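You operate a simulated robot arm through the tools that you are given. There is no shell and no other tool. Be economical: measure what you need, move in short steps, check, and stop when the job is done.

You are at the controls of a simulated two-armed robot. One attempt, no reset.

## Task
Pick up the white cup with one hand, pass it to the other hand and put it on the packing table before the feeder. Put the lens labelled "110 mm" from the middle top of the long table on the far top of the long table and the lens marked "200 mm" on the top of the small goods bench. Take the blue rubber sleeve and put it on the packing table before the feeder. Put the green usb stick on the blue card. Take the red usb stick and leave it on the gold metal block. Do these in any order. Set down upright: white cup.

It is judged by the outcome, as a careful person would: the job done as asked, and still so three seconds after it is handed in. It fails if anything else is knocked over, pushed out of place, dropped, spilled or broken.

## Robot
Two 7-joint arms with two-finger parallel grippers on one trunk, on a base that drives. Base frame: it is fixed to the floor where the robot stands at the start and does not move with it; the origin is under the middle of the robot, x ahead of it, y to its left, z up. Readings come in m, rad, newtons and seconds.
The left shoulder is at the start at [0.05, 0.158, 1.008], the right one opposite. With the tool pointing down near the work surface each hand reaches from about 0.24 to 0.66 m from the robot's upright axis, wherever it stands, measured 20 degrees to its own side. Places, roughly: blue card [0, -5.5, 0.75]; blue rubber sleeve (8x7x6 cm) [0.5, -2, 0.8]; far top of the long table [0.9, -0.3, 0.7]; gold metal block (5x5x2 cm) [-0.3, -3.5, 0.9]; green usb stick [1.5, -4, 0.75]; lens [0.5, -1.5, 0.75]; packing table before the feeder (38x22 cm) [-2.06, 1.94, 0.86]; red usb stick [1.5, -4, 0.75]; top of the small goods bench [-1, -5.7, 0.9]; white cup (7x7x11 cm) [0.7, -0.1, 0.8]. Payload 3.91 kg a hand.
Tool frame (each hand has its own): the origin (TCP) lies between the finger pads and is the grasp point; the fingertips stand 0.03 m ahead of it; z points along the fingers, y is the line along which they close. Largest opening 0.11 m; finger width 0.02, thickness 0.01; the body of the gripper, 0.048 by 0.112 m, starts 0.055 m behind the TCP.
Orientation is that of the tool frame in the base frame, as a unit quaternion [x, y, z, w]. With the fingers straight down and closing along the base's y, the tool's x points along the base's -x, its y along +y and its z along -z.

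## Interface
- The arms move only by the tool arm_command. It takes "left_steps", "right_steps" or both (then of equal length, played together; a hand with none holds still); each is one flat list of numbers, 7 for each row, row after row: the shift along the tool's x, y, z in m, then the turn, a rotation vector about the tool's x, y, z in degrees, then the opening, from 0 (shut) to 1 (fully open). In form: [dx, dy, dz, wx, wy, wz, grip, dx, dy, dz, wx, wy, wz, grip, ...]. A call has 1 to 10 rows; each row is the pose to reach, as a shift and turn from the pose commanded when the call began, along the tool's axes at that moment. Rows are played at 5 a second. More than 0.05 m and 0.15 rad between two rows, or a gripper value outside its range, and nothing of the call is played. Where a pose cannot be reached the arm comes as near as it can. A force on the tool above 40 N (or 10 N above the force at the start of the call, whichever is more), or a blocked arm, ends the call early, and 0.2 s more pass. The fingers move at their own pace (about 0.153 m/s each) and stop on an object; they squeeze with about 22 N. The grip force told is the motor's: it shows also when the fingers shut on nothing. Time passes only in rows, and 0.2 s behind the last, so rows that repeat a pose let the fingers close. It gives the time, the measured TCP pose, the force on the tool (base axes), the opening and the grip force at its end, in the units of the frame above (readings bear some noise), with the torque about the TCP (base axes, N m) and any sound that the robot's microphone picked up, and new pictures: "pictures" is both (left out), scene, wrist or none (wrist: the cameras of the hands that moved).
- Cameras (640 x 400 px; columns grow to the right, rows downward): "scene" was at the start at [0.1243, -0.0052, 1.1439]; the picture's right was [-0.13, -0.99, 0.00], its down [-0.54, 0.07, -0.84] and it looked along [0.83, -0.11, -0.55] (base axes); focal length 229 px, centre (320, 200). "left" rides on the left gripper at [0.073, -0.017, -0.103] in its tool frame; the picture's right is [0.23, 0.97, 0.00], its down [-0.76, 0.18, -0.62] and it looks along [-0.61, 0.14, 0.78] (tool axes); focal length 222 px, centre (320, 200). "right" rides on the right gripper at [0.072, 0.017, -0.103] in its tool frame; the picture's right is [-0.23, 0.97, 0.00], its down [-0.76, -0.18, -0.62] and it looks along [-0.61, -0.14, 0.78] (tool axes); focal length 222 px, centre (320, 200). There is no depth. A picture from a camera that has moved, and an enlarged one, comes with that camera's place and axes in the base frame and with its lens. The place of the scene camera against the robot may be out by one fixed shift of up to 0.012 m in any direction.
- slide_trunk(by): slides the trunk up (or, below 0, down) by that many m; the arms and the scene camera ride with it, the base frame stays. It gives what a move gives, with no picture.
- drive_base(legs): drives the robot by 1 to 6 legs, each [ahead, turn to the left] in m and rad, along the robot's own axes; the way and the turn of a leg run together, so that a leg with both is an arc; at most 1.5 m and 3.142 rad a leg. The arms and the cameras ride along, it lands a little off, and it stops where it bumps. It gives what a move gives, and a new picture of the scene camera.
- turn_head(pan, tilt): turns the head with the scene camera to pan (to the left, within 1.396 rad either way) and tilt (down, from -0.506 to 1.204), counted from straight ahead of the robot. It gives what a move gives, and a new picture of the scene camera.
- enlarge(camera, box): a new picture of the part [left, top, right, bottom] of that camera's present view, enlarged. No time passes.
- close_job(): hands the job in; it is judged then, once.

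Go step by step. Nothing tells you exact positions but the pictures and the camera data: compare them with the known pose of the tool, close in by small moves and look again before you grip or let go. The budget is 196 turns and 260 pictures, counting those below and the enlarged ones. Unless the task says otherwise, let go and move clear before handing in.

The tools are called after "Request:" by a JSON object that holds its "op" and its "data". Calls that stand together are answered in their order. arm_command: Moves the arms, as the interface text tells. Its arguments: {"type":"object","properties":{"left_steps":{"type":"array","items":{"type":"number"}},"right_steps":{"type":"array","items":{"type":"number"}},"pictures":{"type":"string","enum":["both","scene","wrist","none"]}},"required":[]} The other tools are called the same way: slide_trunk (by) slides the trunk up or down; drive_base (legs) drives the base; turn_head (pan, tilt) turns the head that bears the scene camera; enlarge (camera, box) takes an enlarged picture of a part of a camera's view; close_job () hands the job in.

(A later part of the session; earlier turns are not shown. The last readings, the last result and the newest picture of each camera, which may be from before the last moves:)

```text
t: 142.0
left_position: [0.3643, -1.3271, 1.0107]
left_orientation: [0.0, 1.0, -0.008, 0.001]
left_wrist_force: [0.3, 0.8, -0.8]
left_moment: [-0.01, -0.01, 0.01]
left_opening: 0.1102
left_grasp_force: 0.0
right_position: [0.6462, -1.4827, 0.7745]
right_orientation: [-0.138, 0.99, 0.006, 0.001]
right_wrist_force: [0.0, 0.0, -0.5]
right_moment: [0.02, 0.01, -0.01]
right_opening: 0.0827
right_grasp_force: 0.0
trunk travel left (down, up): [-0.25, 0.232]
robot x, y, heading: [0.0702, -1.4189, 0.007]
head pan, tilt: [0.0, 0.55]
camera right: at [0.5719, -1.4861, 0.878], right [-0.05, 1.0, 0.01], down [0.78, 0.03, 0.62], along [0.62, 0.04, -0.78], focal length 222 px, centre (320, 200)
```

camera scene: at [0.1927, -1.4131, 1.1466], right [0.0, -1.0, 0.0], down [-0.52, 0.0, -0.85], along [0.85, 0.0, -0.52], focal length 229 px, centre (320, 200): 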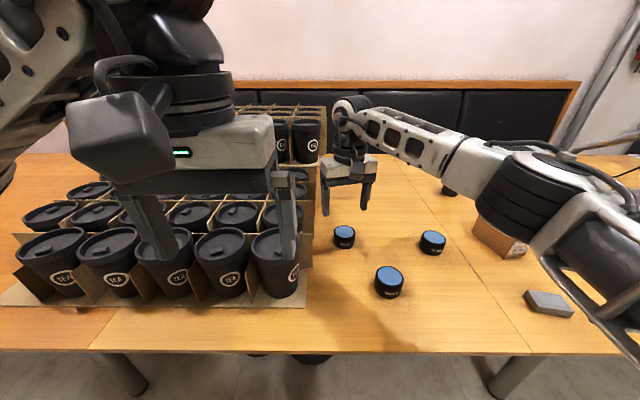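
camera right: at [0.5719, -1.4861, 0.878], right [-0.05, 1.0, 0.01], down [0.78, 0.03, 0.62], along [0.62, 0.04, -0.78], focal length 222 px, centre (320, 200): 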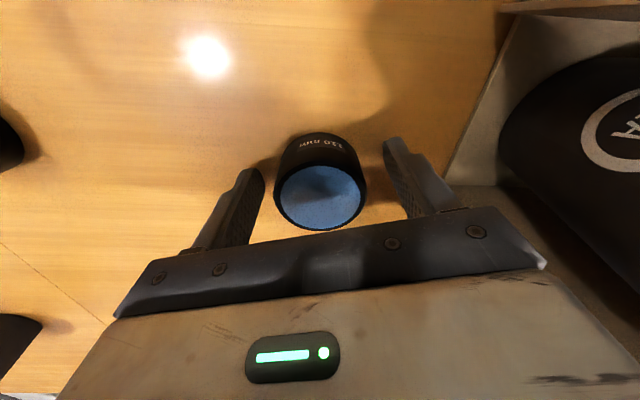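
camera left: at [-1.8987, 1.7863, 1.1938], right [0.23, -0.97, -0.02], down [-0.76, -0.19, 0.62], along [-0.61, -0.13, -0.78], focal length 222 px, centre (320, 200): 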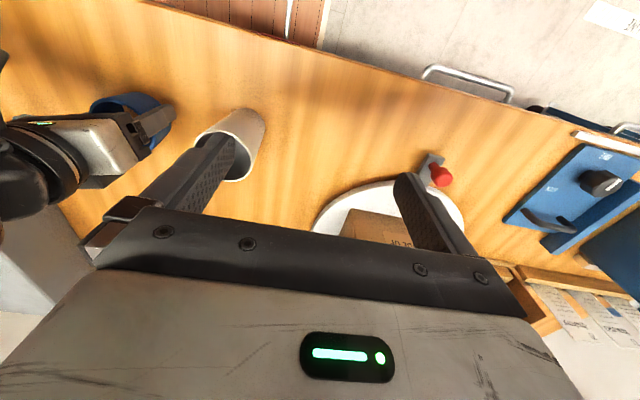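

Request:
{"op": "arm_command", "data": {"right_steps": [0, 0, 0, 0, 0, 0, 0.4, 0, 0, 0, 0, 0, 0, 0.2, 0, 0, 0, 0, 0, 0, 0.2, 0, 0, -0.02, 0, 0, 0, 0.2, 0, 0, -0.06, 0, 0, 0, 0.2, 0, 0, -0.1, 0, 0, 0, 0.2, 0, 0, -0.14, 0, 0, 0, 0.2, 0, 0, -0.18, 0, 0, 0, 0.2, 0.04, -0.02, -0.19, 0, 0, 0, 0.2, 0.08, -0.04, -0.2, 0, 0, 0, 0.2], "pictures": "wrist"}}

```text
t: 144.2
left_position: [0.3648, -1.3286, 1.0107]
left_orientation: [0.0, 1.0, -0.008, 0.0]
left_wrist_force: [0.3, 1.1, 0.1]
left_moment: [0.0, -0.04, 0.04]
left_opening: 0.11
left_grasp_force: 0.0
right_position: [0.5781, -1.5448, 0.9752]
right_orientation: [-0.137, 0.991, 0.006, 0.002]
right_wrist_force: [0.8, 0.2, -1.5]
right_moment: [-0.02, 0.01, 0.0]
right_opening: 0.0543
right_grasp_force: 22.1
trunk travel left (down, up): [-0.25, 0.232]
robot x, y, heading: [0.066, -1.4215, 0.004]
head pan, tilt: [0.0, 0.55]
camera right: at [0.5043, -1.5492, 1.0784], right [-0.04, 1.0, 0.01], down [0.78, 0.03, 0.62], along [0.62, 0.04, -0.78], focal length 222 px, centre (320, 200)
```

right: 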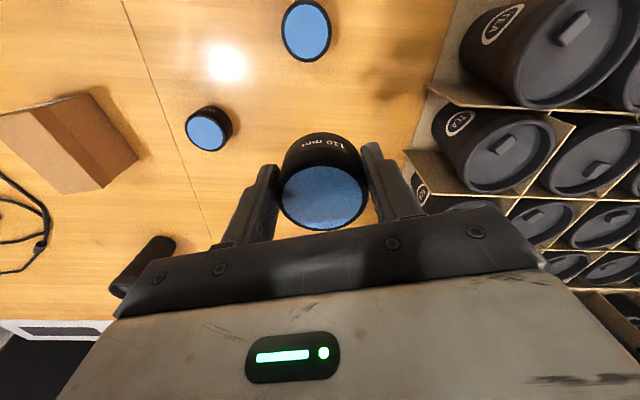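

110 mm held. I move the right hand aside and bring the left above the 200 mm lens.

Request:
{"op": "arm_command", "data": {"right_steps": [0.036, -0.03, -0.003, 0, 0, 0, 0.2, 0.072, -0.061, -0.006, 0, 0, 0, 0.2, 0.108, -0.091, -0.01, 0, 0, 0, 0.2, 0.144, -0.122, -0.013, 0, 0, 0, 0.2, 0.18, -0.152, -0.016, 0, 0, 0, 0.2, 0.216, -0.183, -0.02, 0, 0, 0, 0.2, 0.216, -0.183, -0.02, 0, 0, 0, 0.2, 0.216, -0.183, -0.02, 0, 0, 0, 0.2, 0.216, -0.183, -0.02, 0, 0, 0, 0.2, 0.216, -0.183, -0.02, 0, 0, 0, 0.2], "left_steps": [0, 0, 0, 0, 0, 0, 0.8, 0, 0, 0, 0, 0, 0, 0.8, 0, 0, 0, 0, 0, 0, 0.8, -0.02, -0.033, 0.02, 0, 0, 0, 0.8, -0.04, -0.066, 0.04, 0, 0, 0, 0.8, -0.06, -0.099, 0.06, 0, 0, 0, 0.8, -0.08, -0.132, 0.08, 0, 0, 0, 0.8, -0.1, -0.165, 0.1, 0, 0, 0, 0.8, -0.12, -0.198, 0.12, 0, 0, 0, 0.8, -0.14, -0.231, 0.14, 0, 0, 0, 0.8], "pictures": "both"}}

```text
t: 146.4
left_position: [0.5024, -1.5605, 0.875]
left_orientation: [0.0, 1.0, -0.008, 0.003]
left_wrist_force: [-0.5, -0.9, -0.4]
left_moment: [0.01, 0.04, 0.0]
left_opening: 0.0879
left_grasp_force: 0.0
right_position: [0.4242, -1.7819, 0.9932]
right_orientation: [-0.136, 0.991, 0.006, 0.002]
right_wrist_force: [0.1, 0.6, -1.2]
right_moment: [-0.01, -0.01, -0.03]
right_opening: 0.0546
right_grasp_force: 21.7
trunk travel left (down, up): [-0.25, 0.232]
robot x, y, heading: [0.0672, -1.423, -0.002]
head pan, tilt: [0.0, 0.55]
camera scene: at [0.1927, -1.4135, 1.1466], right [0.0, -1.0, 0.0], down [-0.52, 0.0, -0.85], along [0.85, 0.0, -0.52], focal length 229 px, centre (320, 200)
camera right: at [0.3489, -1.7867, 1.096], right [-0.05, 1.0, 0.01], down [0.78, 0.03, 0.62], along [0.62, 0.04, -0.78], focal length 222 px, centre (320, 200)
camera left: at [0.4305, -1.5755, 0.9791], right [-0.23, 0.97, -0.02], down [0.76, 0.19, 0.62], along [0.61, 0.13, -0.78], focal length 222 px, centre (320, 200)
```

scene: 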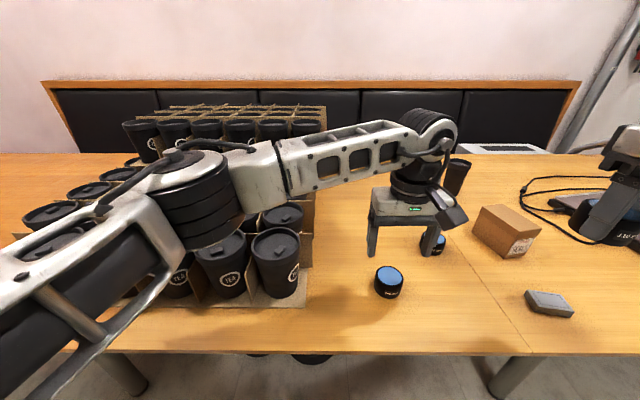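
right: 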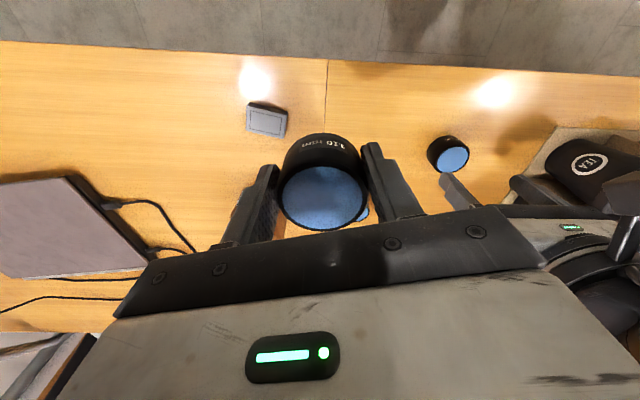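
left: 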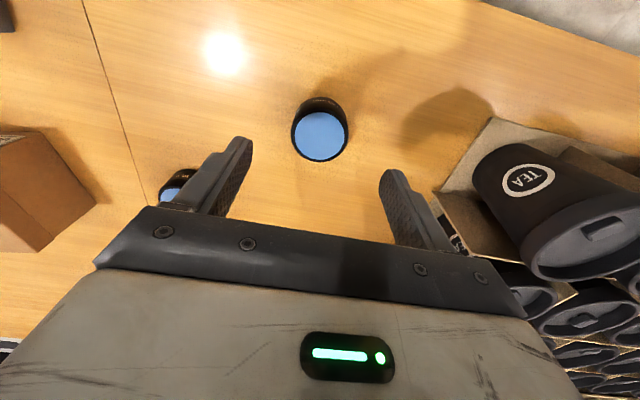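

Request:
{"op": "arm_command", "data": {"left_steps": [-0.009, 0.001, 0.01, 0, 0, 0, 0.8, -0.009, 0.001, 0.04, 0, 0, 0, 0.8, -0.009, 0.001, 0.07, 0, 0, 0, 0.8, -0.009, 0.001, 0.099, 0, 0, 0, 0.8, -0.009, 0.001, 0.099, 0, 0, 0, 0.8, -0.009, 0.001, 0.099, 0, 0, 0, 0.5, -0.009, 0.001, 0.099, 0, 0, 0, 0.2, -0.009, 0.001, 0.099, 0, 0, 0, 0.2], "pictures": "wrist"}}

```text
t: 148.2
left_position: [0.5144, -1.5601, 0.7757]
left_orientation: [0.0, 1.0, -0.008, 0.001]
left_wrist_force: [0.3, -0.1, 0.1]
left_moment: [-0.01, 0.01, 0.01]
left_opening: 0.0546
left_grasp_force: 22.1
right_position: [0.4224, -1.782, 0.9934]
right_orientation: [-0.137, 0.991, 0.006, 0.001]
right_wrist_force: [0.1, 0.6, -1.7]
right_moment: [0.0, 0.0, -0.01]
right_opening: 0.0547
right_grasp_force: 22.2
trunk travel left (down, up): [-0.25, 0.232]
robot x, y, heading: [0.0697, -1.4162, 0.0]
head pan, tilt: [0.0, 0.55]
camera left: at [0.4419, -1.5741, 0.8808], right [-0.23, 0.97, -0.02], down [0.76, 0.19, 0.62], along [0.61, 0.13, -0.78], focal length 222 px, centre (320, 200)
```

left: 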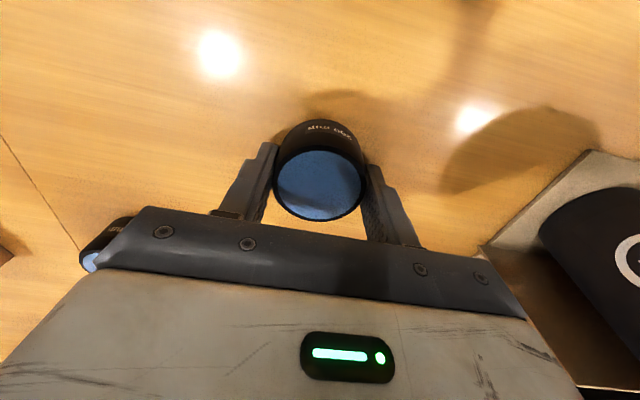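

Request:
{"op": "arm_command", "data": {"left_steps": [0, 0, -0.03, 0, 0, 0, 0.2, 0, 0, -0.07, 0, 0, 0, 0.2, 0, 0, -0.115, 0, 0, 0, 0.2, 0, 0, -0.16, 0, 0, 0, 0.2, 0, 0, -0.205, 0, 0, 0, 0.2, 0.03, 0.03, -0.225, 0, 0, 0, 0.2, 0.06, 0.065, -0.23, 0, 0, 0, 0.2, 0.09, 0.1, -0.23, 0, 0, 0, 0.2, 0.12, 0.135, -0.23, 0, 0, 0, 0.2, 0.14, 0.17, -0.23, 0, 0, 0, 0.2], "pictures": "wrist"}}

Request:
{"op": "drive_base", "data": {"legs": [[-0.5, 0], [0, 1.5708], [1.22, 0], [0, -1.5708], [0.3, 0]]}}

```text
t: 150.4
left_position: [0.375, -1.3882, 1.0024]
left_orientation: [0.0, 1.0, -0.008, 0.001]
left_wrist_force: [-0.3, 0.6, -2.4]
left_moment: [-0.03, 0.01, 0.03]
left_opening: 0.0545
left_grasp_force: 21.7
right_position: [0.4232, -1.7821, 0.9929]
right_orientation: [-0.137, 0.99, 0.005, 0.001]
right_wrist_force: [0.3, 0.2, -2.3]
right_moment: [0.01, 0.0, 0.06]
right_opening: 0.0546
right_grasp_force: 22.3
trunk travel left (down, up): [-0.25, 0.232]
robot x, y, heading: [0.0649, -1.4202, 0.005]
head pan, tilt: [0.0, 0.55]
camera left: at [0.3023, -1.402, 1.1077], right [-0.23, 0.97, -0.02], down [0.76, 0.19, 0.62], along [0.61, 0.13, -0.78], focal length 222 px, centre (320, 200)
```

left: 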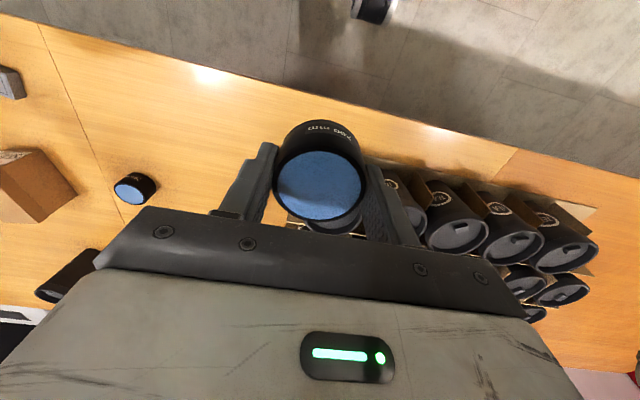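

```text
t: 168.3
left_position: [0.1521, -0.1753, 1.0025]
left_orientation: [-0.018, 1.0, -0.007, 0.002]
left_wrist_force: [0.0, -1.5, -1.4]
left_moment: [-0.01, 0.0, -0.01]
left_opening: 0.0546
left_grasp_force: 21.7
right_position: [0.213, -0.5671, 0.9934]
right_orientation: [-0.155, 0.988, 0.006, 0.001]
right_wrist_force: [-0.3, 0.4, -1.6]
right_moment: [0.0, 0.02, 0.01]
right_opening: 0.0544
right_grasp_force: 22.1
trunk travel left (down, up): [-0.25, 0.232]
robot x, y, heading: [-0.1571, -0.2226, 0.039]
head pan, tilt: [0.0, 0.55]
camera scene: at [-0.0298, -0.2076, 1.1465], right [0.04, -1.0, 0.0], down [-0.52, -0.02, -0.85], along [0.85, 0.03, -0.52], focal length 229 px, centre (320, 200)
```

scene: 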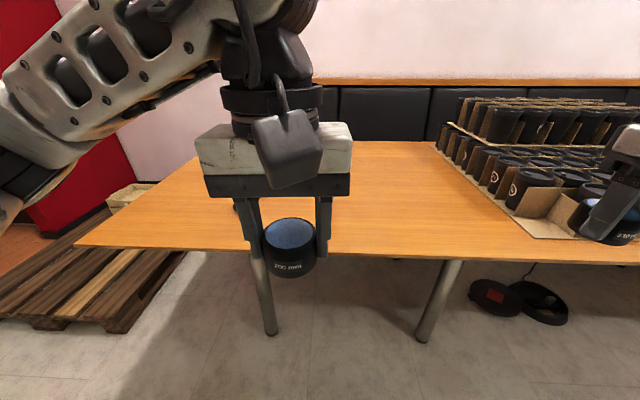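

The table seam is near y -1.03, so this part is the far top. I tuck the right hand inward, away from the trays, and drive in.

Request:
{"op": "arm_command", "data": {"right_steps": [-0.015, 0.04, 0, 0, 0, 0, 0.2, -0.03, 0.08, 0, 0, 0, 0, 0.2, -0.046, 0.12, 0, 0, 0, 0, 0.2], "pictures": "none"}}

Request:
{"op": "drive_base", "data": {"legs": [[0, -0.039], [0.27, 0]]}}

```text
t: 169.2
left_position: [0.1508, -0.1763, 1.0021]
left_orientation: [-0.019, 1.0, -0.008, 0.001]
left_wrist_force: [0.1, 0.4, -1.4]
left_moment: [-0.01, 0.01, 0.0]
left_opening: 0.0546
left_grasp_force: 22.0
right_position: [0.2203, -0.4392, 0.9943]
right_orientation: [-0.156, 0.988, 0.005, 0.001]
right_wrist_force: [0.5, -0.6, -0.8]
right_moment: [0.05, -0.02, -0.01]
right_opening: 0.0545
right_grasp_force: 22.1
trunk travel left (down, up): [-0.25, 0.232]
robot x, y, heading: [-0.154, -0.2162, 0.04]
head pan, tilt: [0.0, 0.55]
```

```text
t: 171.5
left_position: [0.4224, -0.1887, 1.0022]
left_orientation: [0.002, 1.0, -0.008, 0.001]
left_wrist_force: [0.4, 0.5, -1.9]
left_moment: [-0.01, 0.03, -0.01]
left_opening: 0.0545
left_grasp_force: 21.8
right_position: [0.4815, -0.4553, 0.9942]
right_orientation: [-0.136, 0.991, 0.005, 0.001]
right_wrist_force: [0.2, 0.9, -1.9]
right_moment: [0.0, 0.01, -0.01]
right_opening: 0.0541
right_grasp_force: 22.2
trunk travel left (down, up): [-0.25, 0.232]
robot x, y, heading: [0.1116, -0.219, 0.0]
head pan, tilt: [0.0, 0.55]
camera scene: at [0.2414, -0.2128, 1.1465], right [0.0, -1.0, 0.0], down [-0.52, 0.0, -0.85], along [0.85, 0.0, -0.52], focal length 229 px, centre (320, 200)
```

scene: 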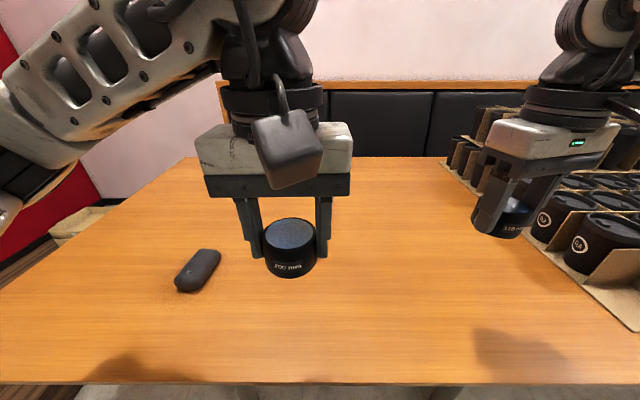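

Request:
{"op": "arm_command", "data": {"right_steps": [-0.036, 0.01, 0, 0, 0, 0, 0.2, -0.072, 0.02, 0.01, 0, 0, 0, 0.2, -0.108, 0.03, 0.03, 0, 0, 0, 0.2, -0.143, 0.04, 0.055, 0, 0, 0, 0.2, -0.178, 0.048, 0.08, 0, 0, 0, 0.2, -0.178, 0.048, 0.115, 0, 0, 0, 0.2, -0.178, 0.048, 0.15, 0, 0, 0, 0.2, -0.178, 0.048, 0.185, 0, 0, 0, 0.2, -0.178, 0.048, 0.208, 0, 0, 0, 0.2, -0.178, 0.048, 0.213, 0, 0, 0, 0.2], "pictures": "scene"}}

```text
t: 173.7
left_position: [0.4232, -0.1889, 1.0026]
left_orientation: [0.002, 1.0, -0.008, 0.001]
left_wrist_force: [-0.1, 0.5, -2.1]
left_moment: [-0.03, 0.0, -0.01]
left_opening: 0.0546
left_grasp_force: 22.1
right_position: [0.642, -0.3585, 0.7836]
right_orientation: [-0.135, 0.991, 0.006, 0.001]
right_wrist_force: [0.4, 0.2, -1.5]
right_moment: [-0.02, 0.05, 0.0]
right_opening: 0.0543
right_grasp_force: 21.9
trunk travel left (down, up): [-0.25, 0.232]
robot x, y, heading: [0.1145, -0.2196, -0.001]
head pan, tilt: [0.0, 0.55]
camera scene: at [0.2412, -0.2128, 1.1466], right [0.0, -1.0, 0.0], down [-0.52, 0.0, -0.85], along [0.85, 0.0, -0.52], focal length 229 px, centre (320, 200)
```

scene: 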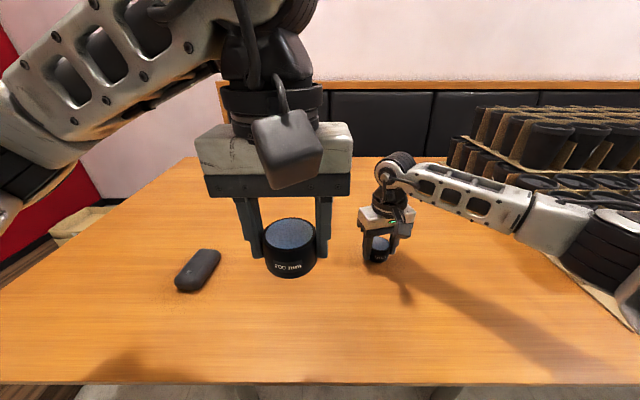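

Request:
{"op": "arm_command", "data": {"right_steps": [0, 0, 0.004, 0, 0, 0, 0.2, 0, 0, 0.007, 0, 0, 0, 0.2, 0, 0, 0.009, 0, 0, 0, 0.2, 0, 0, 0.009, 0, 0, 0, 0.2], "pictures": "none"}}

```text
t: 174.7
left_position: [0.4236, -0.189, 1.0032]
left_orientation: [0.002, 1.0, -0.008, 0.002]
left_wrist_force: [-0.2, -1.1, -1.4]
left_moment: [0.05, 0.02, -0.02]
left_opening: 0.0544
left_grasp_force: 22.2
right_position: [0.6407, -0.3597, 0.7757]
right_orientation: [-0.135, 0.991, 0.005, 0.002]
right_wrist_force: [-0.6, -0.8, 4.9]
right_moment: [-0.04, 0.01, 0.02]
right_opening: 0.0544
right_grasp_force: 22.2
trunk travel left (down, up): [-0.25, 0.232]
robot x, y, heading: [0.1165, -0.2218, 0.0]
head pan, tilt: [0.0, 0.55]
```

Contact. Release and lift away.

Request:
{"op": "arm_command", "data": {"right_steps": [0, 0, 0, 0, 0, 0, 0.7, 0, 0, 0, 0, 0, 0, 0.9, 0, 0, 0, 0, 0, 0, 0.9, 0, 0, -0.04, 0, 0, 0, 0.9, 0, 0, -0.085, 0, 0, 0, 0.9, 0, 0, -0.13, 0, 0, 0, 0.9, 0.03, 0, -0.165, 0, 0, 0, 1, 0.07, -0.02, -0.18, 0, 0, 0, 1, 0.11, -0.04, -0.2, 0, 0, 0, 1, 0.15, -0.06, -0.21, 0, 0, 0, 1], "pictures": "scene"}}

```text
t: 176.9
left_position: [0.4233, -0.1882, 1.0024]
left_orientation: [0.002, 1.0, -0.008, 0.001]
left_wrist_force: [0.1, -0.1, -1.9]
left_moment: [-0.01, 0.0, 0.0]
left_opening: 0.0546
left_grasp_force: 21.8
right_position: [0.5095, -0.4594, 0.9833]
right_orientation: [-0.135, 0.991, 0.006, 0.002]
right_wrist_force: [0.3, -0.6, 0.1]
right_moment: [-0.01, 0.01, 0.02]
right_opening: 0.1101
right_grasp_force: 0.1
trunk travel left (down, up): [-0.25, 0.232]
robot x, y, heading: [0.1153, -0.2192, -0.001]
head pan, tilt: [0.0, 0.55]
camera scene: at [0.2409, -0.2129, 1.1466], right [0.0, -1.0, 0.0], down [-0.52, 0.0, -0.85], along [0.85, 0.0, -0.52], focal length 229 px, centre (320, 200)
```

scene: 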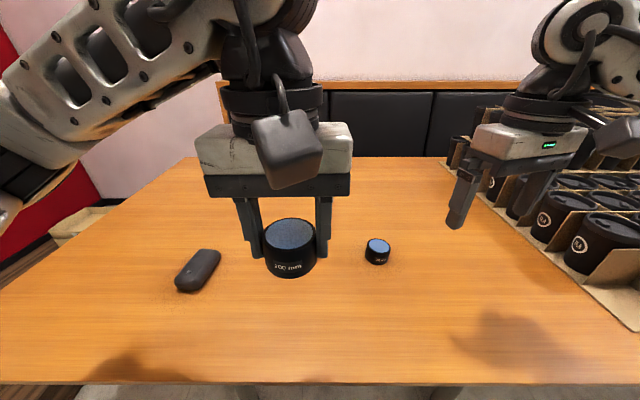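

The 110 mm lens is placed. Now I head toward the usb sticks around (1.5, -4), looking first before passing the trolley.

Request:
{"op": "drive_base", "data": {"legs": [[-0.5, 0], [0, -1.5708], [1.5, 0], [0.4, 0]]}}

Request:
{"op": "turn_head", "data": {"pan": 0.4, "tilt": 0.25}}

```text
t: 192.8
left_position: [-0.4303, -2.4285, 1.002]
left_orientation: [0.726, 0.688, -0.006, -0.005]
left_wrist_force: [0.0, 0.3, -1.3]
left_moment: [-0.01, -0.06, 0.02]
left_opening: 0.0543
left_grasp_force: 22.2
right_position: [-0.7036, -2.5013, 0.9837]
right_orientation: [0.625, 0.781, 0.004, 0.005]
right_wrist_force: [0.0, -0.2, -0.6]
right_moment: [0.02, 0.02, 0.0]
right_opening: 0.1098
right_grasp_force: 0.0
trunk travel left (down, up): [-0.25, 0.232]
robot x, y, heading: [-0.4459, -2.1188, -1.621]
head pan, tilt: [0.0, 0.55]
camera scene: at [-0.4557, -2.2425, 1.1465], right [-1.0, 0.05, 0.0], down [0.03, 0.52, -0.85], along [-0.04, -0.85, -0.52], focal length 229 px, centre (320, 200)
```

scene: 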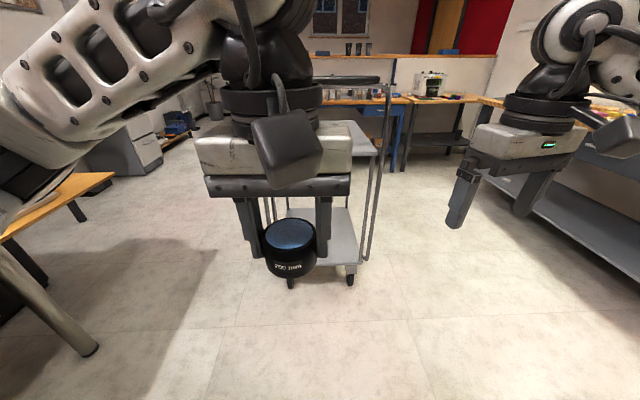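

```text
t: 193.6
left_position: [-0.4293, -2.4291, 1.0019]
left_orientation: [0.725, 0.688, -0.007, -0.005]
left_wrist_force: [-0.6, 0.2, -2.1]
left_moment: [0.05, 0.0, -0.02]
left_opening: 0.0545
left_grasp_force: 21.6
right_position: [-0.704, -2.5024, 0.9839]
right_orientation: [0.624, 0.781, 0.003, 0.005]
right_wrist_force: [-0.5, 0.4, 0.0]
right_moment: [0.03, -0.01, 0.02]
right_opening: 0.1099
right_grasp_force: 0.1
trunk travel left (down, up): [-0.25, 0.232]
robot x, y, heading: [-0.4461, -2.1202, -1.619]
head pan, tilt: [0.4, 0.25]
camera scene: at [-0.4192, -2.2404, 1.1742], right [-0.94, -0.34, 0.0], down [-0.08, 0.23, -0.97], along [0.33, -0.91, -0.25], focal length 229 px, centre (320, 200)
```

scene: 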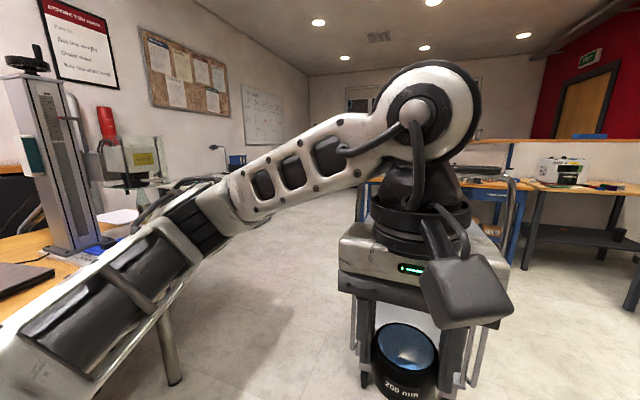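

The trolley is ahead at x -0.68..-0.31, y -3.2..-3.9. I go around its right side into the cross aisle, then face +x.

Request:
{"op": "drive_base", "data": {"legs": [[0, -0.848], [0.95, 0], [0, 0.896], [1.5, 0]]}}

Request:
{"op": "turn_head", "data": {"pan": 0.9, "tilt": 0.35}}

```text
t: 210.2
left_position: [-1.1281, -4.5193, 1.004]
left_orientation: [0.702, 0.712, -0.006, -0.005]
left_wrist_force: [-0.2, 0.0, -1.6]
left_moment: [0.0, -0.01, 0.04]
left_opening: 0.0547
left_grasp_force: 21.9
right_position: [-1.3979, -4.6121, 0.9844]
right_orientation: [0.597, 0.802, 0.003, 0.004]
right_wrist_force: [-0.2, -0.4, 0.3]
right_moment: [0.01, -0.03, 0.0]
right_opening: 0.1101
right_grasp_force: 0.0
trunk travel left (down, up): [-0.25, 0.232]
robot x, y, heading: [-1.1624, -4.2116, -1.552]
head pan, tilt: [0.4, 0.25]
camera scene: at [-1.1301, -4.3311, 1.1743], right [-0.91, -0.41, 0.0], down [-0.1, 0.23, -0.97], along [0.39, -0.89, -0.25], focal length 229 px, centre (320, 200)
```

scene: 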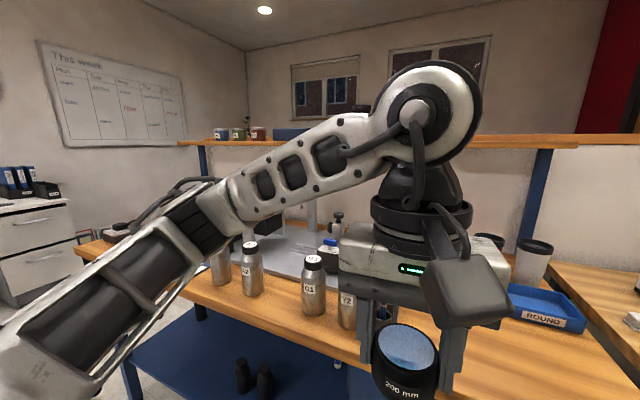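

```text
t: 211.1
left_position: [-1.129, -4.5194, 1.0017]
left_orientation: [0.702, 0.712, -0.006, -0.005]
left_wrist_force: [0.2, -0.6, -2.1]
left_moment: [0.02, 0.06, 0.0]
left_opening: 0.0545
left_grasp_force: 22.2
right_position: [-1.3978, -4.6114, 0.9845]
right_orientation: [0.598, 0.802, 0.003, 0.004]
right_wrist_force: [-1.0, -0.7, -0.3]
right_moment: [0.01, 0.01, 0.01]
right_opening: 0.1101
right_grasp_force: 0.0
trunk travel left (down, up): [-0.25, 0.232]
robot x, y, heading: [-1.1647, -4.2127, -1.555]
head pan, tilt: [0.901, 0.351]
camera scene: at [-1.094, -4.3023, 1.1649], right [-0.61, -0.79, 0.0], down [-0.27, 0.21, -0.94], along [0.75, -0.57, -0.34], focal length 229 px, centre (320, 200)
```

scene: 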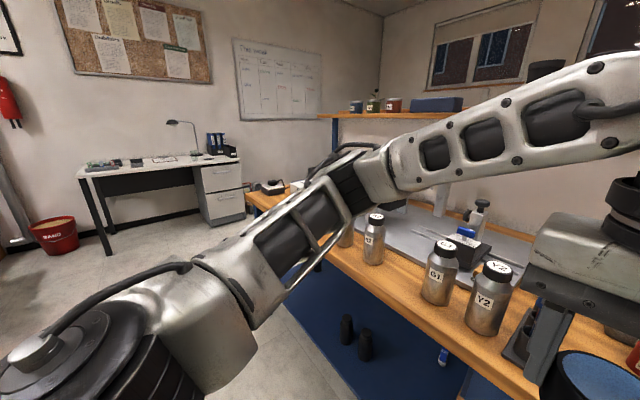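

The usb sticks lie on the white desk against the far wall, front edge about x 1.25. I back up slightly, turn to +x and drive there.

Request:
{"op": "drive_base", "data": {"legs": [[-0.12, 0], [0, 1.555], [1.3, 0], [0.5, 0]]}}

Request:
{"op": "turn_head", "data": {"pan": 0, "tilt": 0.5}}

```text
t: 224.7
left_position: [0.9266, -4.1171, 1.0023]
left_orientation: [0.017, 1.0, -0.008, 0.001]
left_wrist_force: [0.5, 0.2, -2.0]
left_moment: [0.01, 0.0, -0.03]
left_opening: 0.0545
left_grasp_force: 22.1
right_position: [1.0043, -4.3904, 0.9835]
right_orientation: [-0.12, 0.993, 0.006, 0.001]
right_wrist_force: [0.3, 0.3, 0.5]
right_moment: [0.01, 0.01, 0.02]
right_opening: 0.11
right_grasp_force: 0.2
trunk travel left (down, up): [-0.25, 0.232]
robot x, y, heading: [0.6174, -4.1381, -0.036]
head pan, tilt: [0.901, 0.351]
camera scene: at [0.7138, -4.062, 1.1648], right [0.76, -0.65, 0.0], down [-0.22, -0.26, -0.94], along [0.61, 0.72, -0.34], focal length 229 px, centre (320, 200)
```

scene: 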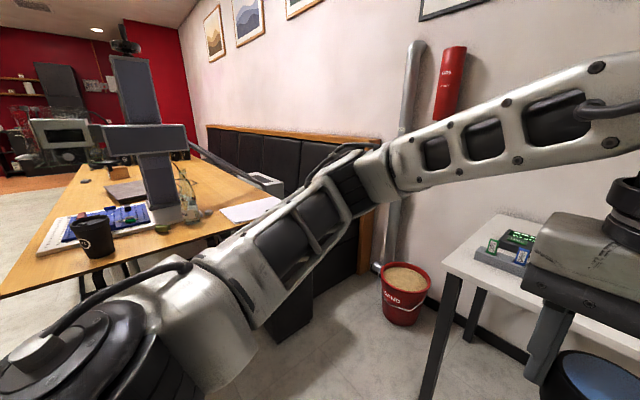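

```text
t: 225.9
left_position: [0.9259, -4.1178, 1.0027]
left_orientation: [0.017, 1.0, -0.007, 0.001]
left_wrist_force: [-0.1, -0.7, -1.1]
left_moment: [0.0, 0.0, -0.04]
left_opening: 0.0542
left_grasp_force: 21.8
right_position: [1.0035, -4.3896, 0.9839]
right_orientation: [-0.12, 0.993, 0.005, 0.001]
right_wrist_force: [0.5, 0.2, -0.2]
right_moment: [-0.03, 0.01, 0.01]
right_opening: 0.1098
right_grasp_force: 0.2
trunk travel left (down, up): [-0.25, 0.232]
robot x, y, heading: [0.6192, -4.1378, -0.036]
head pan, tilt: [0.0, 0.499]
camera scene: at [0.7445, -4.1359, 1.1512], right [-0.03, -1.0, 0.0], down [-0.48, 0.01, -0.88], along [0.88, -0.03, -0.48], focal length 229 px, centre (320, 200)
```

scene: 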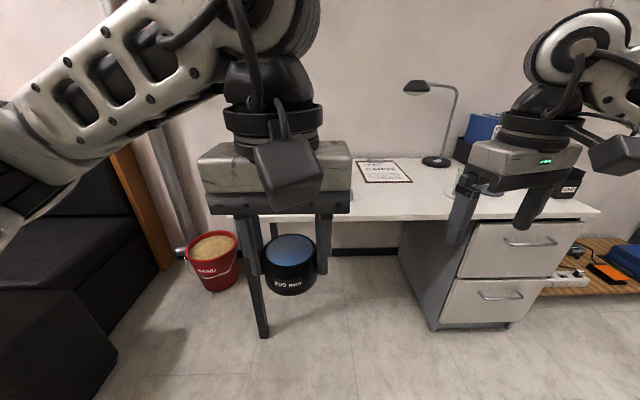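

The usb tray is on the desk's left end, hidden by my left hand. I shift the left hand aside and drive to about (1.02, -3.93).

Request:
{"op": "arm_command", "data": {"left_steps": [0, 0.04, 0, 0, 0, 0, 0.2, 0, 0.08, 0, 0, 0, 0, 0.2, 0, 0.12, 0, 0, 0, 0, 0.2, 0, 0.16, 0, 0, 0, 0, 0.2], "pictures": "none"}}

Request:
{"op": "drive_base", "data": {"legs": [[0, 0.52], [0.42, 0], [0, -0.484]]}}

Request:
{"op": "turn_head", "data": {"pan": 0, "tilt": 0.7}}

```text
t: 226.9
left_position: [0.9297, -3.955, 0.999]
left_orientation: [0.018, 1.0, -0.008, 0.001]
left_wrist_force: [0.3, 0.1, -1.9]
left_moment: [-0.01, 0.01, -0.01]
left_opening: 0.0544
left_grasp_force: 21.9
right_position: [1.0064, -4.3898, 0.9841]
right_orientation: [-0.12, 0.993, 0.006, 0.002]
right_wrist_force: [-0.8, -0.1, 0.0]
right_moment: [-0.01, 0.03, 0.0]
right_opening: 0.1101
right_grasp_force: 0.1
trunk travel left (down, up): [-0.25, 0.232]
robot x, y, heading: [0.6186, -4.1381, -0.027]
head pan, tilt: [0.0, 0.499]
```

```text
t: 232.3
left_position: [1.2822, -3.752, 0.9978]
left_orientation: [-0.001, 1.0, -0.008, 0.001]
left_wrist_force: [-0.2, 0.9, -1.6]
left_moment: [-0.04, 0.03, -0.02]
left_opening: 0.054
left_grasp_force: 22.2
right_position: [1.3739, -4.1836, 0.9851]
right_orientation: [-0.138, 0.99, 0.006, 0.001]
right_wrist_force: [0.6, -0.2, 0.7]
right_moment: [-0.06, 0.01, -0.03]
right_opening: 0.1102
right_grasp_force: 0.1
trunk travel left (down, up): [-0.25, 0.232]
robot x, y, heading: [0.9818, -3.9466, 0.002]
head pan, tilt: [0.0, 0.499]
camera scene: at [1.1037, -3.9393, 1.1512], right [0.01, -1.0, 0.0], down [-0.48, 0.0, -0.88], along [0.88, 0.0, -0.48], focal length 229 px, centre (320, 200)
```

scene: 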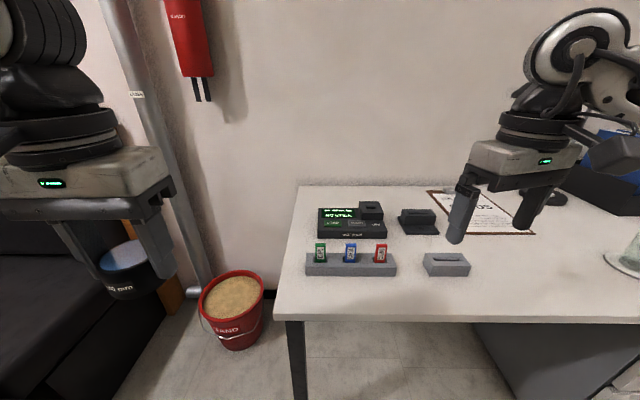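

```text
t: 233.0
left_position: [1.2821, -3.752, 0.9981]
left_orientation: [0.0, 1.0, -0.007, 0.001]
left_wrist_force: [0.5, 0.2, -1.9]
left_moment: [-0.03, 0.01, -0.03]
left_opening: 0.0547
left_grasp_force: 21.8
right_position: [1.3734, -4.1849, 0.9838]
right_orientation: [-0.138, 0.99, 0.005, 0.001]
right_wrist_force: [-0.4, -0.5, 0.4]
right_moment: [-0.02, 0.02, 0.02]
right_opening: 0.1098
right_grasp_force: 0.1
trunk travel left (down, up): [-0.25, 0.232]
robot x, y, heading: [0.9786, -3.9485, 0.01]
head pan, tilt: [0.0, 0.7]
camera scene: at [1.0977, -3.9391, 1.1335], right [0.01, -1.0, 0.0], down [-0.64, 0.0, -0.77], along [0.77, 0.0, -0.64], focal length 229 px, centre (320, 200)
```

scene: 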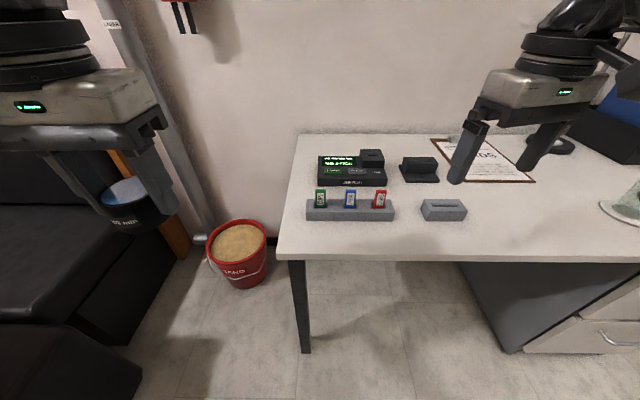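

Request:
{"op": "enlarge", "data": {"camera": "scene", "box": [290, 140, 420, 230]}}

```text
4.44 times, centred on (355, 185) of scene
camera zoom: at [1.0977, -3.9391, 1.1335], right [0.01, -1.0, 0.0], down [-0.64, 0.0, -0.77], along [0.77, 0.0, -0.64], focal length 1018 px, centre (164, 267)
```

zoom: 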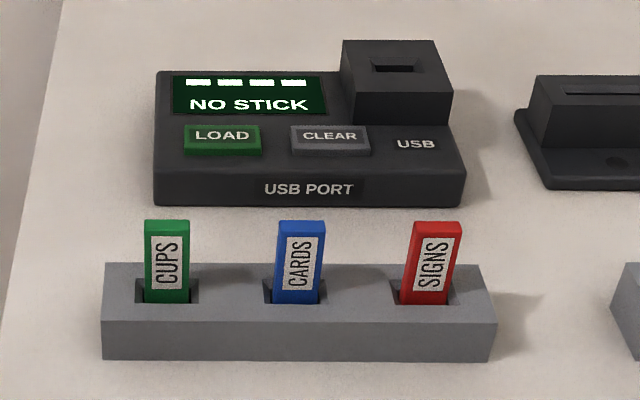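

The sticks stand upright in a rack: green at about (1.496, -3.94), red at y -4.075. I'll grip them near the fingertips with the hand pitched forward so they can later be laid flat. First I square up the right hand's yaw.

Request:
{"op": "arm_command", "data": {"right_steps": [-0.003, 0.0415, 0, 0, 0, 2.7, 0.6, -0.006, 0.083, 0, 0, 0, 5.3, 0.6, -0.009, 0.1247, 0, 0, 0, 8, 0.5, -0.012, 0.166, 0, 0, 0, 10.7, 0.45, -0.0155, 0.208, 0, 0, 0, 13.3, 0.45, -0.0185, 0.2494, 0, 0, 0, 16, 0.45, -0.0185, 0.2494, 0, 0, 0, 16, 0.45], "left_steps": [0.01, 0.02, 0, 0, 0, 0, 0.2, 0.02, 0.04, 0, 0, 0, 0, 0.2, 0.03, 0.06, 0, 0, 0, 0, 0.2, 0.04, 0.08, 0, 0, 0, 0, 0.2, 0.04, 0.08, 0, 0, 0, 0, 0.2, 0.04, 0.08, 0, 0, 0, 0, 0.2, 0.04, 0.08, 0, 0, 0, 0, 0.2], "pictures": "wrist"}}

```text
t: 234.6
left_position: [1.2428, -3.6725, 0.9967]
left_orientation: [-0.001, 1.0, -0.007, 0.001]
left_wrist_force: [-0.3, 0.6, -1.8]
left_moment: [-0.02, -0.01, 0.02]
left_opening: 0.0548
left_grasp_force: 21.9
right_position: [1.322, -3.9372, 0.9859]
right_orientation: [0.001, 1.0, 0.006, 0.001]
right_wrist_force: [-0.9, 0.0, 0.7]
right_moment: [0.0, 0.01, 0.01]
right_opening: 0.0496
right_grasp_force: 0.0
trunk travel left (down, up): [-0.25, 0.232]
robot x, y, heading: [0.9741, -3.9444, 0.004]
head pan, tilt: [0.0, 0.7]
camera right: at [1.2499, -3.9216, 1.0903], right [0.23, 0.97, 0.01], down [0.76, -0.19, 0.62], along [0.61, -0.14, -0.78], focal length 222 px, centre (320, 200)
camera left: at [1.1707, -3.6867, 1.1018], right [-0.23, 0.97, -0.02], down [0.76, 0.19, 0.62], along [0.61, 0.13, -0.78], focal length 222 px, centre (320, 200)
```

right: 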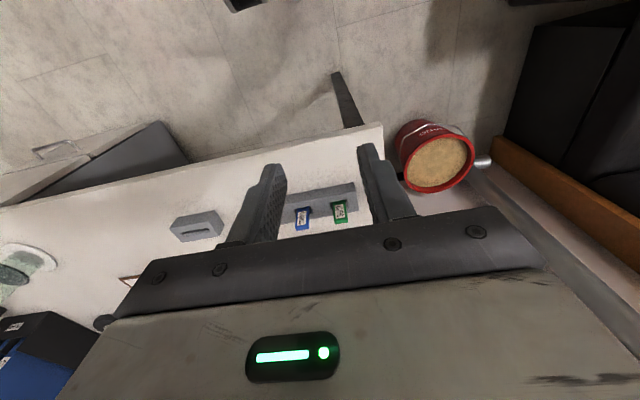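
left: 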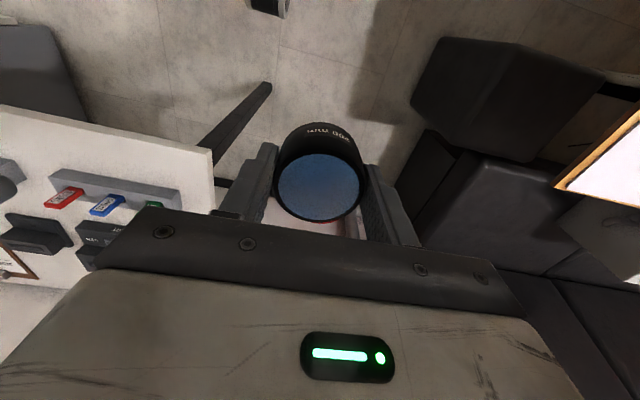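

Request:
{"op": "arm_command", "data": {"right_steps": [-0.006, -0.001, 0.008, 0, -7.5, 0, 0.45, -0.012, -0.002, 0.016, 0, -15, 0, 0.45, -0.02, -0.003, 0.03, 0, -22.5, 0, 0.45, -0.03, -0.004, 0.045, 0, -30, 0, 0.45, -0.045, -0.005, 0.065, 0, -37.5, 0, 0.45, -0.06, -0.006, 0.085, 0, -45, 0, 0.45, -0.075, -0.007, 0.105, 0, -52.5, 0, 0.45, -0.089, -0.008, 0.125, 0, -60, 0, 0.45, -0.089, -0.008, 0.125, 0, -60, 0, 0.45], "pictures": "both"}}

```text
t: 236.6
left_position: [1.2438, -3.6721, 0.9964]
left_orientation: [0.0, 1.0, -0.008, 0.001]
left_wrist_force: [-0.6, -0.2, -1.8]
left_moment: [0.04, -0.04, -0.01]
left_opening: 0.0544
left_grasp_force: 21.7
right_position: [1.412, -3.9434, 0.8619]
right_orientation: [0.002, 0.866, 0.005, 0.501]
right_wrist_force: [0.4, 0.9, 0.2]
right_moment: [0.01, 0.03, 0.0]
right_opening: 0.0497
right_grasp_force: 0.1
trunk travel left (down, up): [-0.25, 0.232]
robot x, y, heading: [0.9745, -3.9458, 0.004]
head pan, tilt: [0.0, 0.7]
camera scene: at [1.0977, -3.9391, 1.1334], right [0.01, -1.0, 0.0], down [-0.64, 0.0, -0.76], along [0.76, 0.0, -0.64], focal length 229 px, centre (320, 200)
camera right: at [1.2861, -3.9272, 0.85], right [0.11, 0.97, 0.21], down [-0.16, -0.19, 0.97], along [0.98, -0.14, 0.13], focal length 222 px, centre (320, 200)
```

scene: 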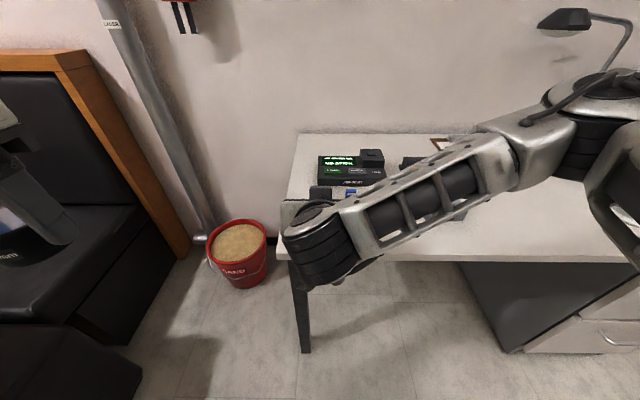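
right: 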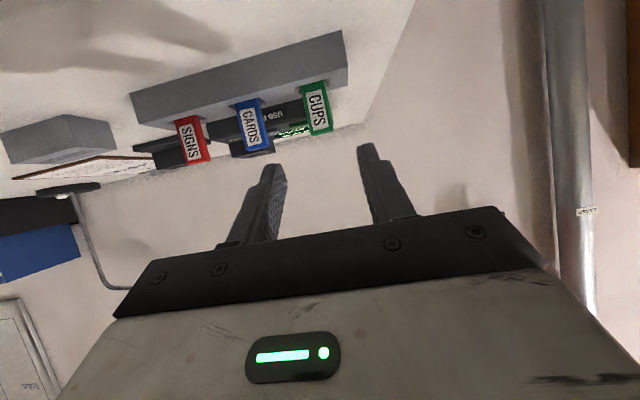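

Request:
{"op": "arm_command", "data": {"right_steps": [0.0086, 0, 0.02, 0, 0, 0, 0.45, 0.0086, 0, 0.045, 0, 0, 0, 0.45, 0.0086, 0, 0.068, 0, 0, 0, 0.45, 0.0086, 0, 0.085, 0, 0, 0, 0.45, 0.0086, 0, 0.085, 0, 0, 0, 0.45], "pictures": "wrist"}}

```text
t: 237.8
left_position: [1.2432, -3.6722, 0.9976]
left_orientation: [-0.001, 1.0, -0.007, 0.002]
left_wrist_force: [0.1, 0.3, -1.9]
left_moment: [0.02, 0.0, 0.01]
left_opening: 0.0543
left_grasp_force: 21.9
right_position: [1.4804, -3.9466, 0.811]
right_orientation: [0.003, 0.865, 0.004, 0.502]
right_wrist_force: [-0.3, 0.3, 0.6]
right_moment: [-0.02, -0.03, -0.03]
right_opening: 0.0494
right_grasp_force: 0.1
trunk travel left (down, up): [-0.25, 0.232]
robot x, y, heading: [0.9806, -3.9468, 0.007]
head pan, tilt: [0.0, 0.7]
camera right: at [1.3559, -3.9286, 0.7999], right [0.12, 0.97, 0.21], down [-0.16, -0.19, 0.97], along [0.98, -0.14, 0.13], focal length 222 px, centre (320, 200)
```

right: 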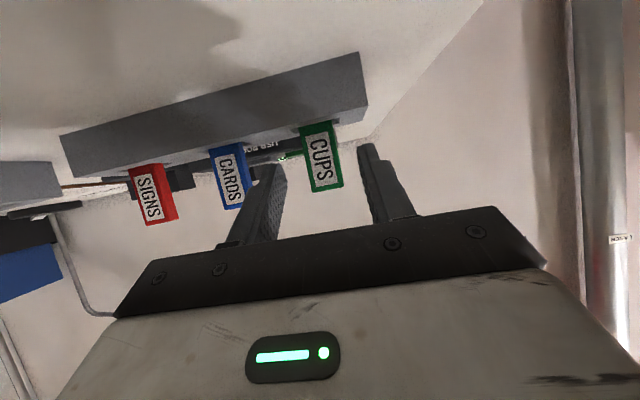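

Request:
{"op": "enlarge", "data": {"camera": "right", "box": [200, 100, 420, 240]}}

Request:
{"op": "enlarge", "data": {"camera": "scene", "box": [280, 150, 400, 230]}}

```text
2.86 times, centred on (310, 170) of right
camera zoom: at [1.3559, -3.9286, 0.7999], right [0.12, 0.97, 0.21], down [-0.16, -0.19, 0.97], along [0.98, -0.14, 0.13], focal length 635 px, centre (349, 286)
```

zoom: 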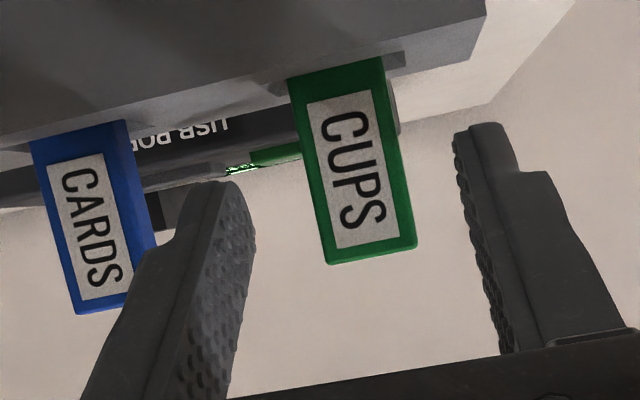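

```text
5.00 times, centred on (340, 190) of scene
camera zoom: at [1.0977, -3.9391, 1.1334], right [0.01, -1.0, 0.0], down [-0.64, 0.0, -0.76], along [0.76, 0.0, -0.64], focal length 1145 px, centre (220, 250)
```

zoom: 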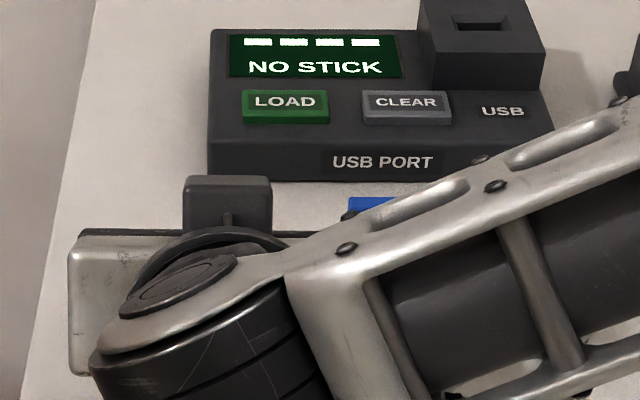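

The stick seems nearly at the fingertips, so I advance 15 mm more and look again.

Request:
{"op": "arm_command", "data": {"right_steps": [-0.001, 0.002, 0.008, 0, 0, 0, 0.45, -0.001, 0.002, 0.015, 0, 0, 0, 0.45, -0.001, 0.002, 0.015, 0, 0, 0, 0.45], "pictures": "none"}}

Request:
{"op": "enlarge", "data": {"camera": "right", "box": [200, 100, 420, 240]}}

```text
t: 238.6
left_position: [1.2435, -3.6724, 0.9953]
left_orientation: [-0.001, 1.0, -0.008, 0.002]
left_wrist_force: [-0.6, 0.0, -1.7]
left_moment: [0.03, 0.0, 0.0]
left_opening: 0.0545
left_grasp_force: 22.1
right_position: [1.4958, -3.9443, 0.8038]
right_orientation: [0.003, 0.866, 0.004, 0.5]
right_wrist_force: [-0.8, 0.7, 0.0]
right_moment: [-0.01, 0.0, 0.02]
right_opening: 0.0494
right_grasp_force: 0.0
trunk travel left (down, up): [-0.25, 0.232]
robot x, y, heading: [0.9754, -3.9477, 0.003]
head pan, tilt: [0.0, 0.7]
```

```text
2.86 times, centred on (310, 170) of right
camera zoom: at [1.3698, -3.9275, 0.7935], right [0.11, 0.97, 0.21], down [-0.16, -0.19, 0.97], along [0.98, -0.14, 0.13], focal length 635 px, centre (349, 286)
```

zoom: 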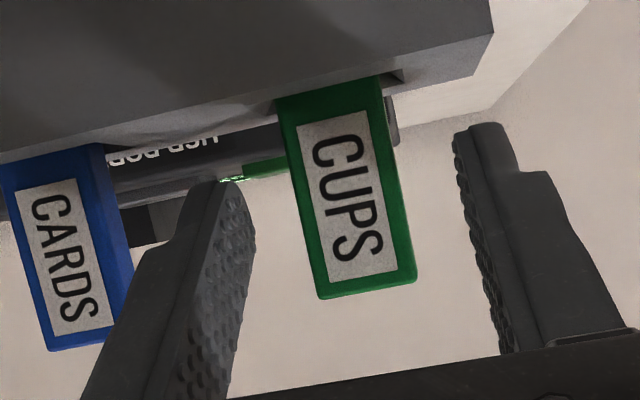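

The stick is at x ≈ 1.523, still at the tips; I move 12 mm further horizontally and close.

Request:
{"op": "arm_command", "data": {"right_steps": [-0.003, 0, 0.0055, 0, 0, 0, 0.45, -0.006, 0, 0.011, 0, 0, 0, 0.45, -0.006, 0, 0.011, 0, 0, 0, 0.3, -0.006, 0, 0.011, 0, 0, 0, 0.15, -0.006, 0, 0.011, 0, 0, 0, 0.05, -0.006, 0, 0.011, 0, 0, 0, 0.05], "pictures": "none"}}

Request:
{"op": "enlarge", "data": {"camera": "right", "box": [200, 100, 420, 240]}}

```text
t: 240.0
left_position: [1.2426, -3.6715, 0.9973]
left_orientation: [-0.001, 1.0, -0.008, 0.002]
left_wrist_force: [-0.9, 0.4, -1.3]
left_moment: [0.02, 0.02, -0.02]
left_opening: 0.0543
left_grasp_force: 22.3
right_position: [1.5076, -3.9448, 0.8043]
right_orientation: [0.004, 0.866, 0.004, 0.5]
right_wrist_force: [1.1, 0.4, -0.1]
right_moment: [0.02, 0.0, -0.02]
right_opening: 0.0228
right_grasp_force: 22.0
trunk travel left (down, up): [-0.25, 0.232]
robot x, y, heading: [0.9771, -3.9461, -0.0]
head pan, tilt: [0.0, 0.7]
```

```text
2.86 times, centred on (310, 170) of right
camera zoom: at [1.382, -3.9269, 0.7931], right [0.12, 0.97, 0.21], down [-0.16, -0.19, 0.97], along [0.98, -0.14, 0.13], focal length 635 px, centre (349, 286)
```

zoom: 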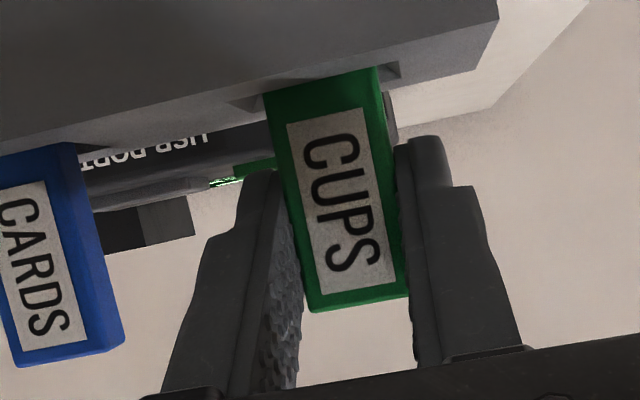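

Green stick gripped. Lift straight up out of the rack.

Request:
{"op": "arm_command", "data": {"right_steps": [-0.013, 0, -0.0075, 0, 0, 0, 0.05, -0.03, 0, -0.0175, 0, 0, 0, 0.05, -0.052, 0, -0.03, 0, 0, 0, 0.05, -0.078, 0, -0.045, 0, 0, 0, 0.05, -0.104, 0, -0.06, 0, 0, 0, 0.05, -0.104, 0, -0.06, 0, 0, 0, 0.05], "pictures": "none"}}

Request:
{"op": "enlarge", "data": {"camera": "right", "box": [160, 40, 460, 240]}}

```text
t: 241.4
left_position: [1.2437, -3.6716, 0.9971]
left_orientation: [-0.002, 1.0, -0.008, 0.002]
left_wrist_force: [-0.1, 0.8, -1.6]
left_moment: [-0.04, 0.02, 0.0]
left_opening: 0.0543
left_grasp_force: 22.4
right_position: [1.5057, -3.9436, 0.9245]
right_orientation: [0.004, 0.865, 0.004, 0.501]
right_wrist_force: [0.7, 0.4, -0.8]
right_moment: [0.04, 0.02, 0.01]
right_opening: 0.0228
right_grasp_force: 22.2
trunk travel left (down, up): [-0.25, 0.232]
robot x, y, heading: [0.9779, -3.9455, 0.007]
head pan, tilt: [0.0, 0.7]
```

```text
2.00 times, centred on (310, 140) of right
camera zoom: at [1.3809, -3.9271, 0.9128], right [0.12, 0.97, 0.21], down [-0.16, -0.19, 0.97], along [0.98, -0.15, 0.13], focal length 444 px, centre (340, 320)
```

zoom: 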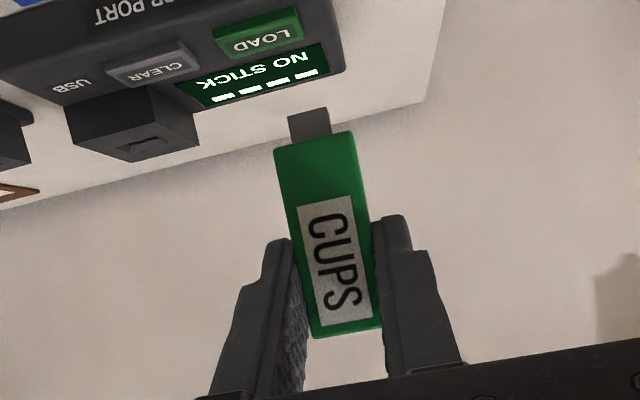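

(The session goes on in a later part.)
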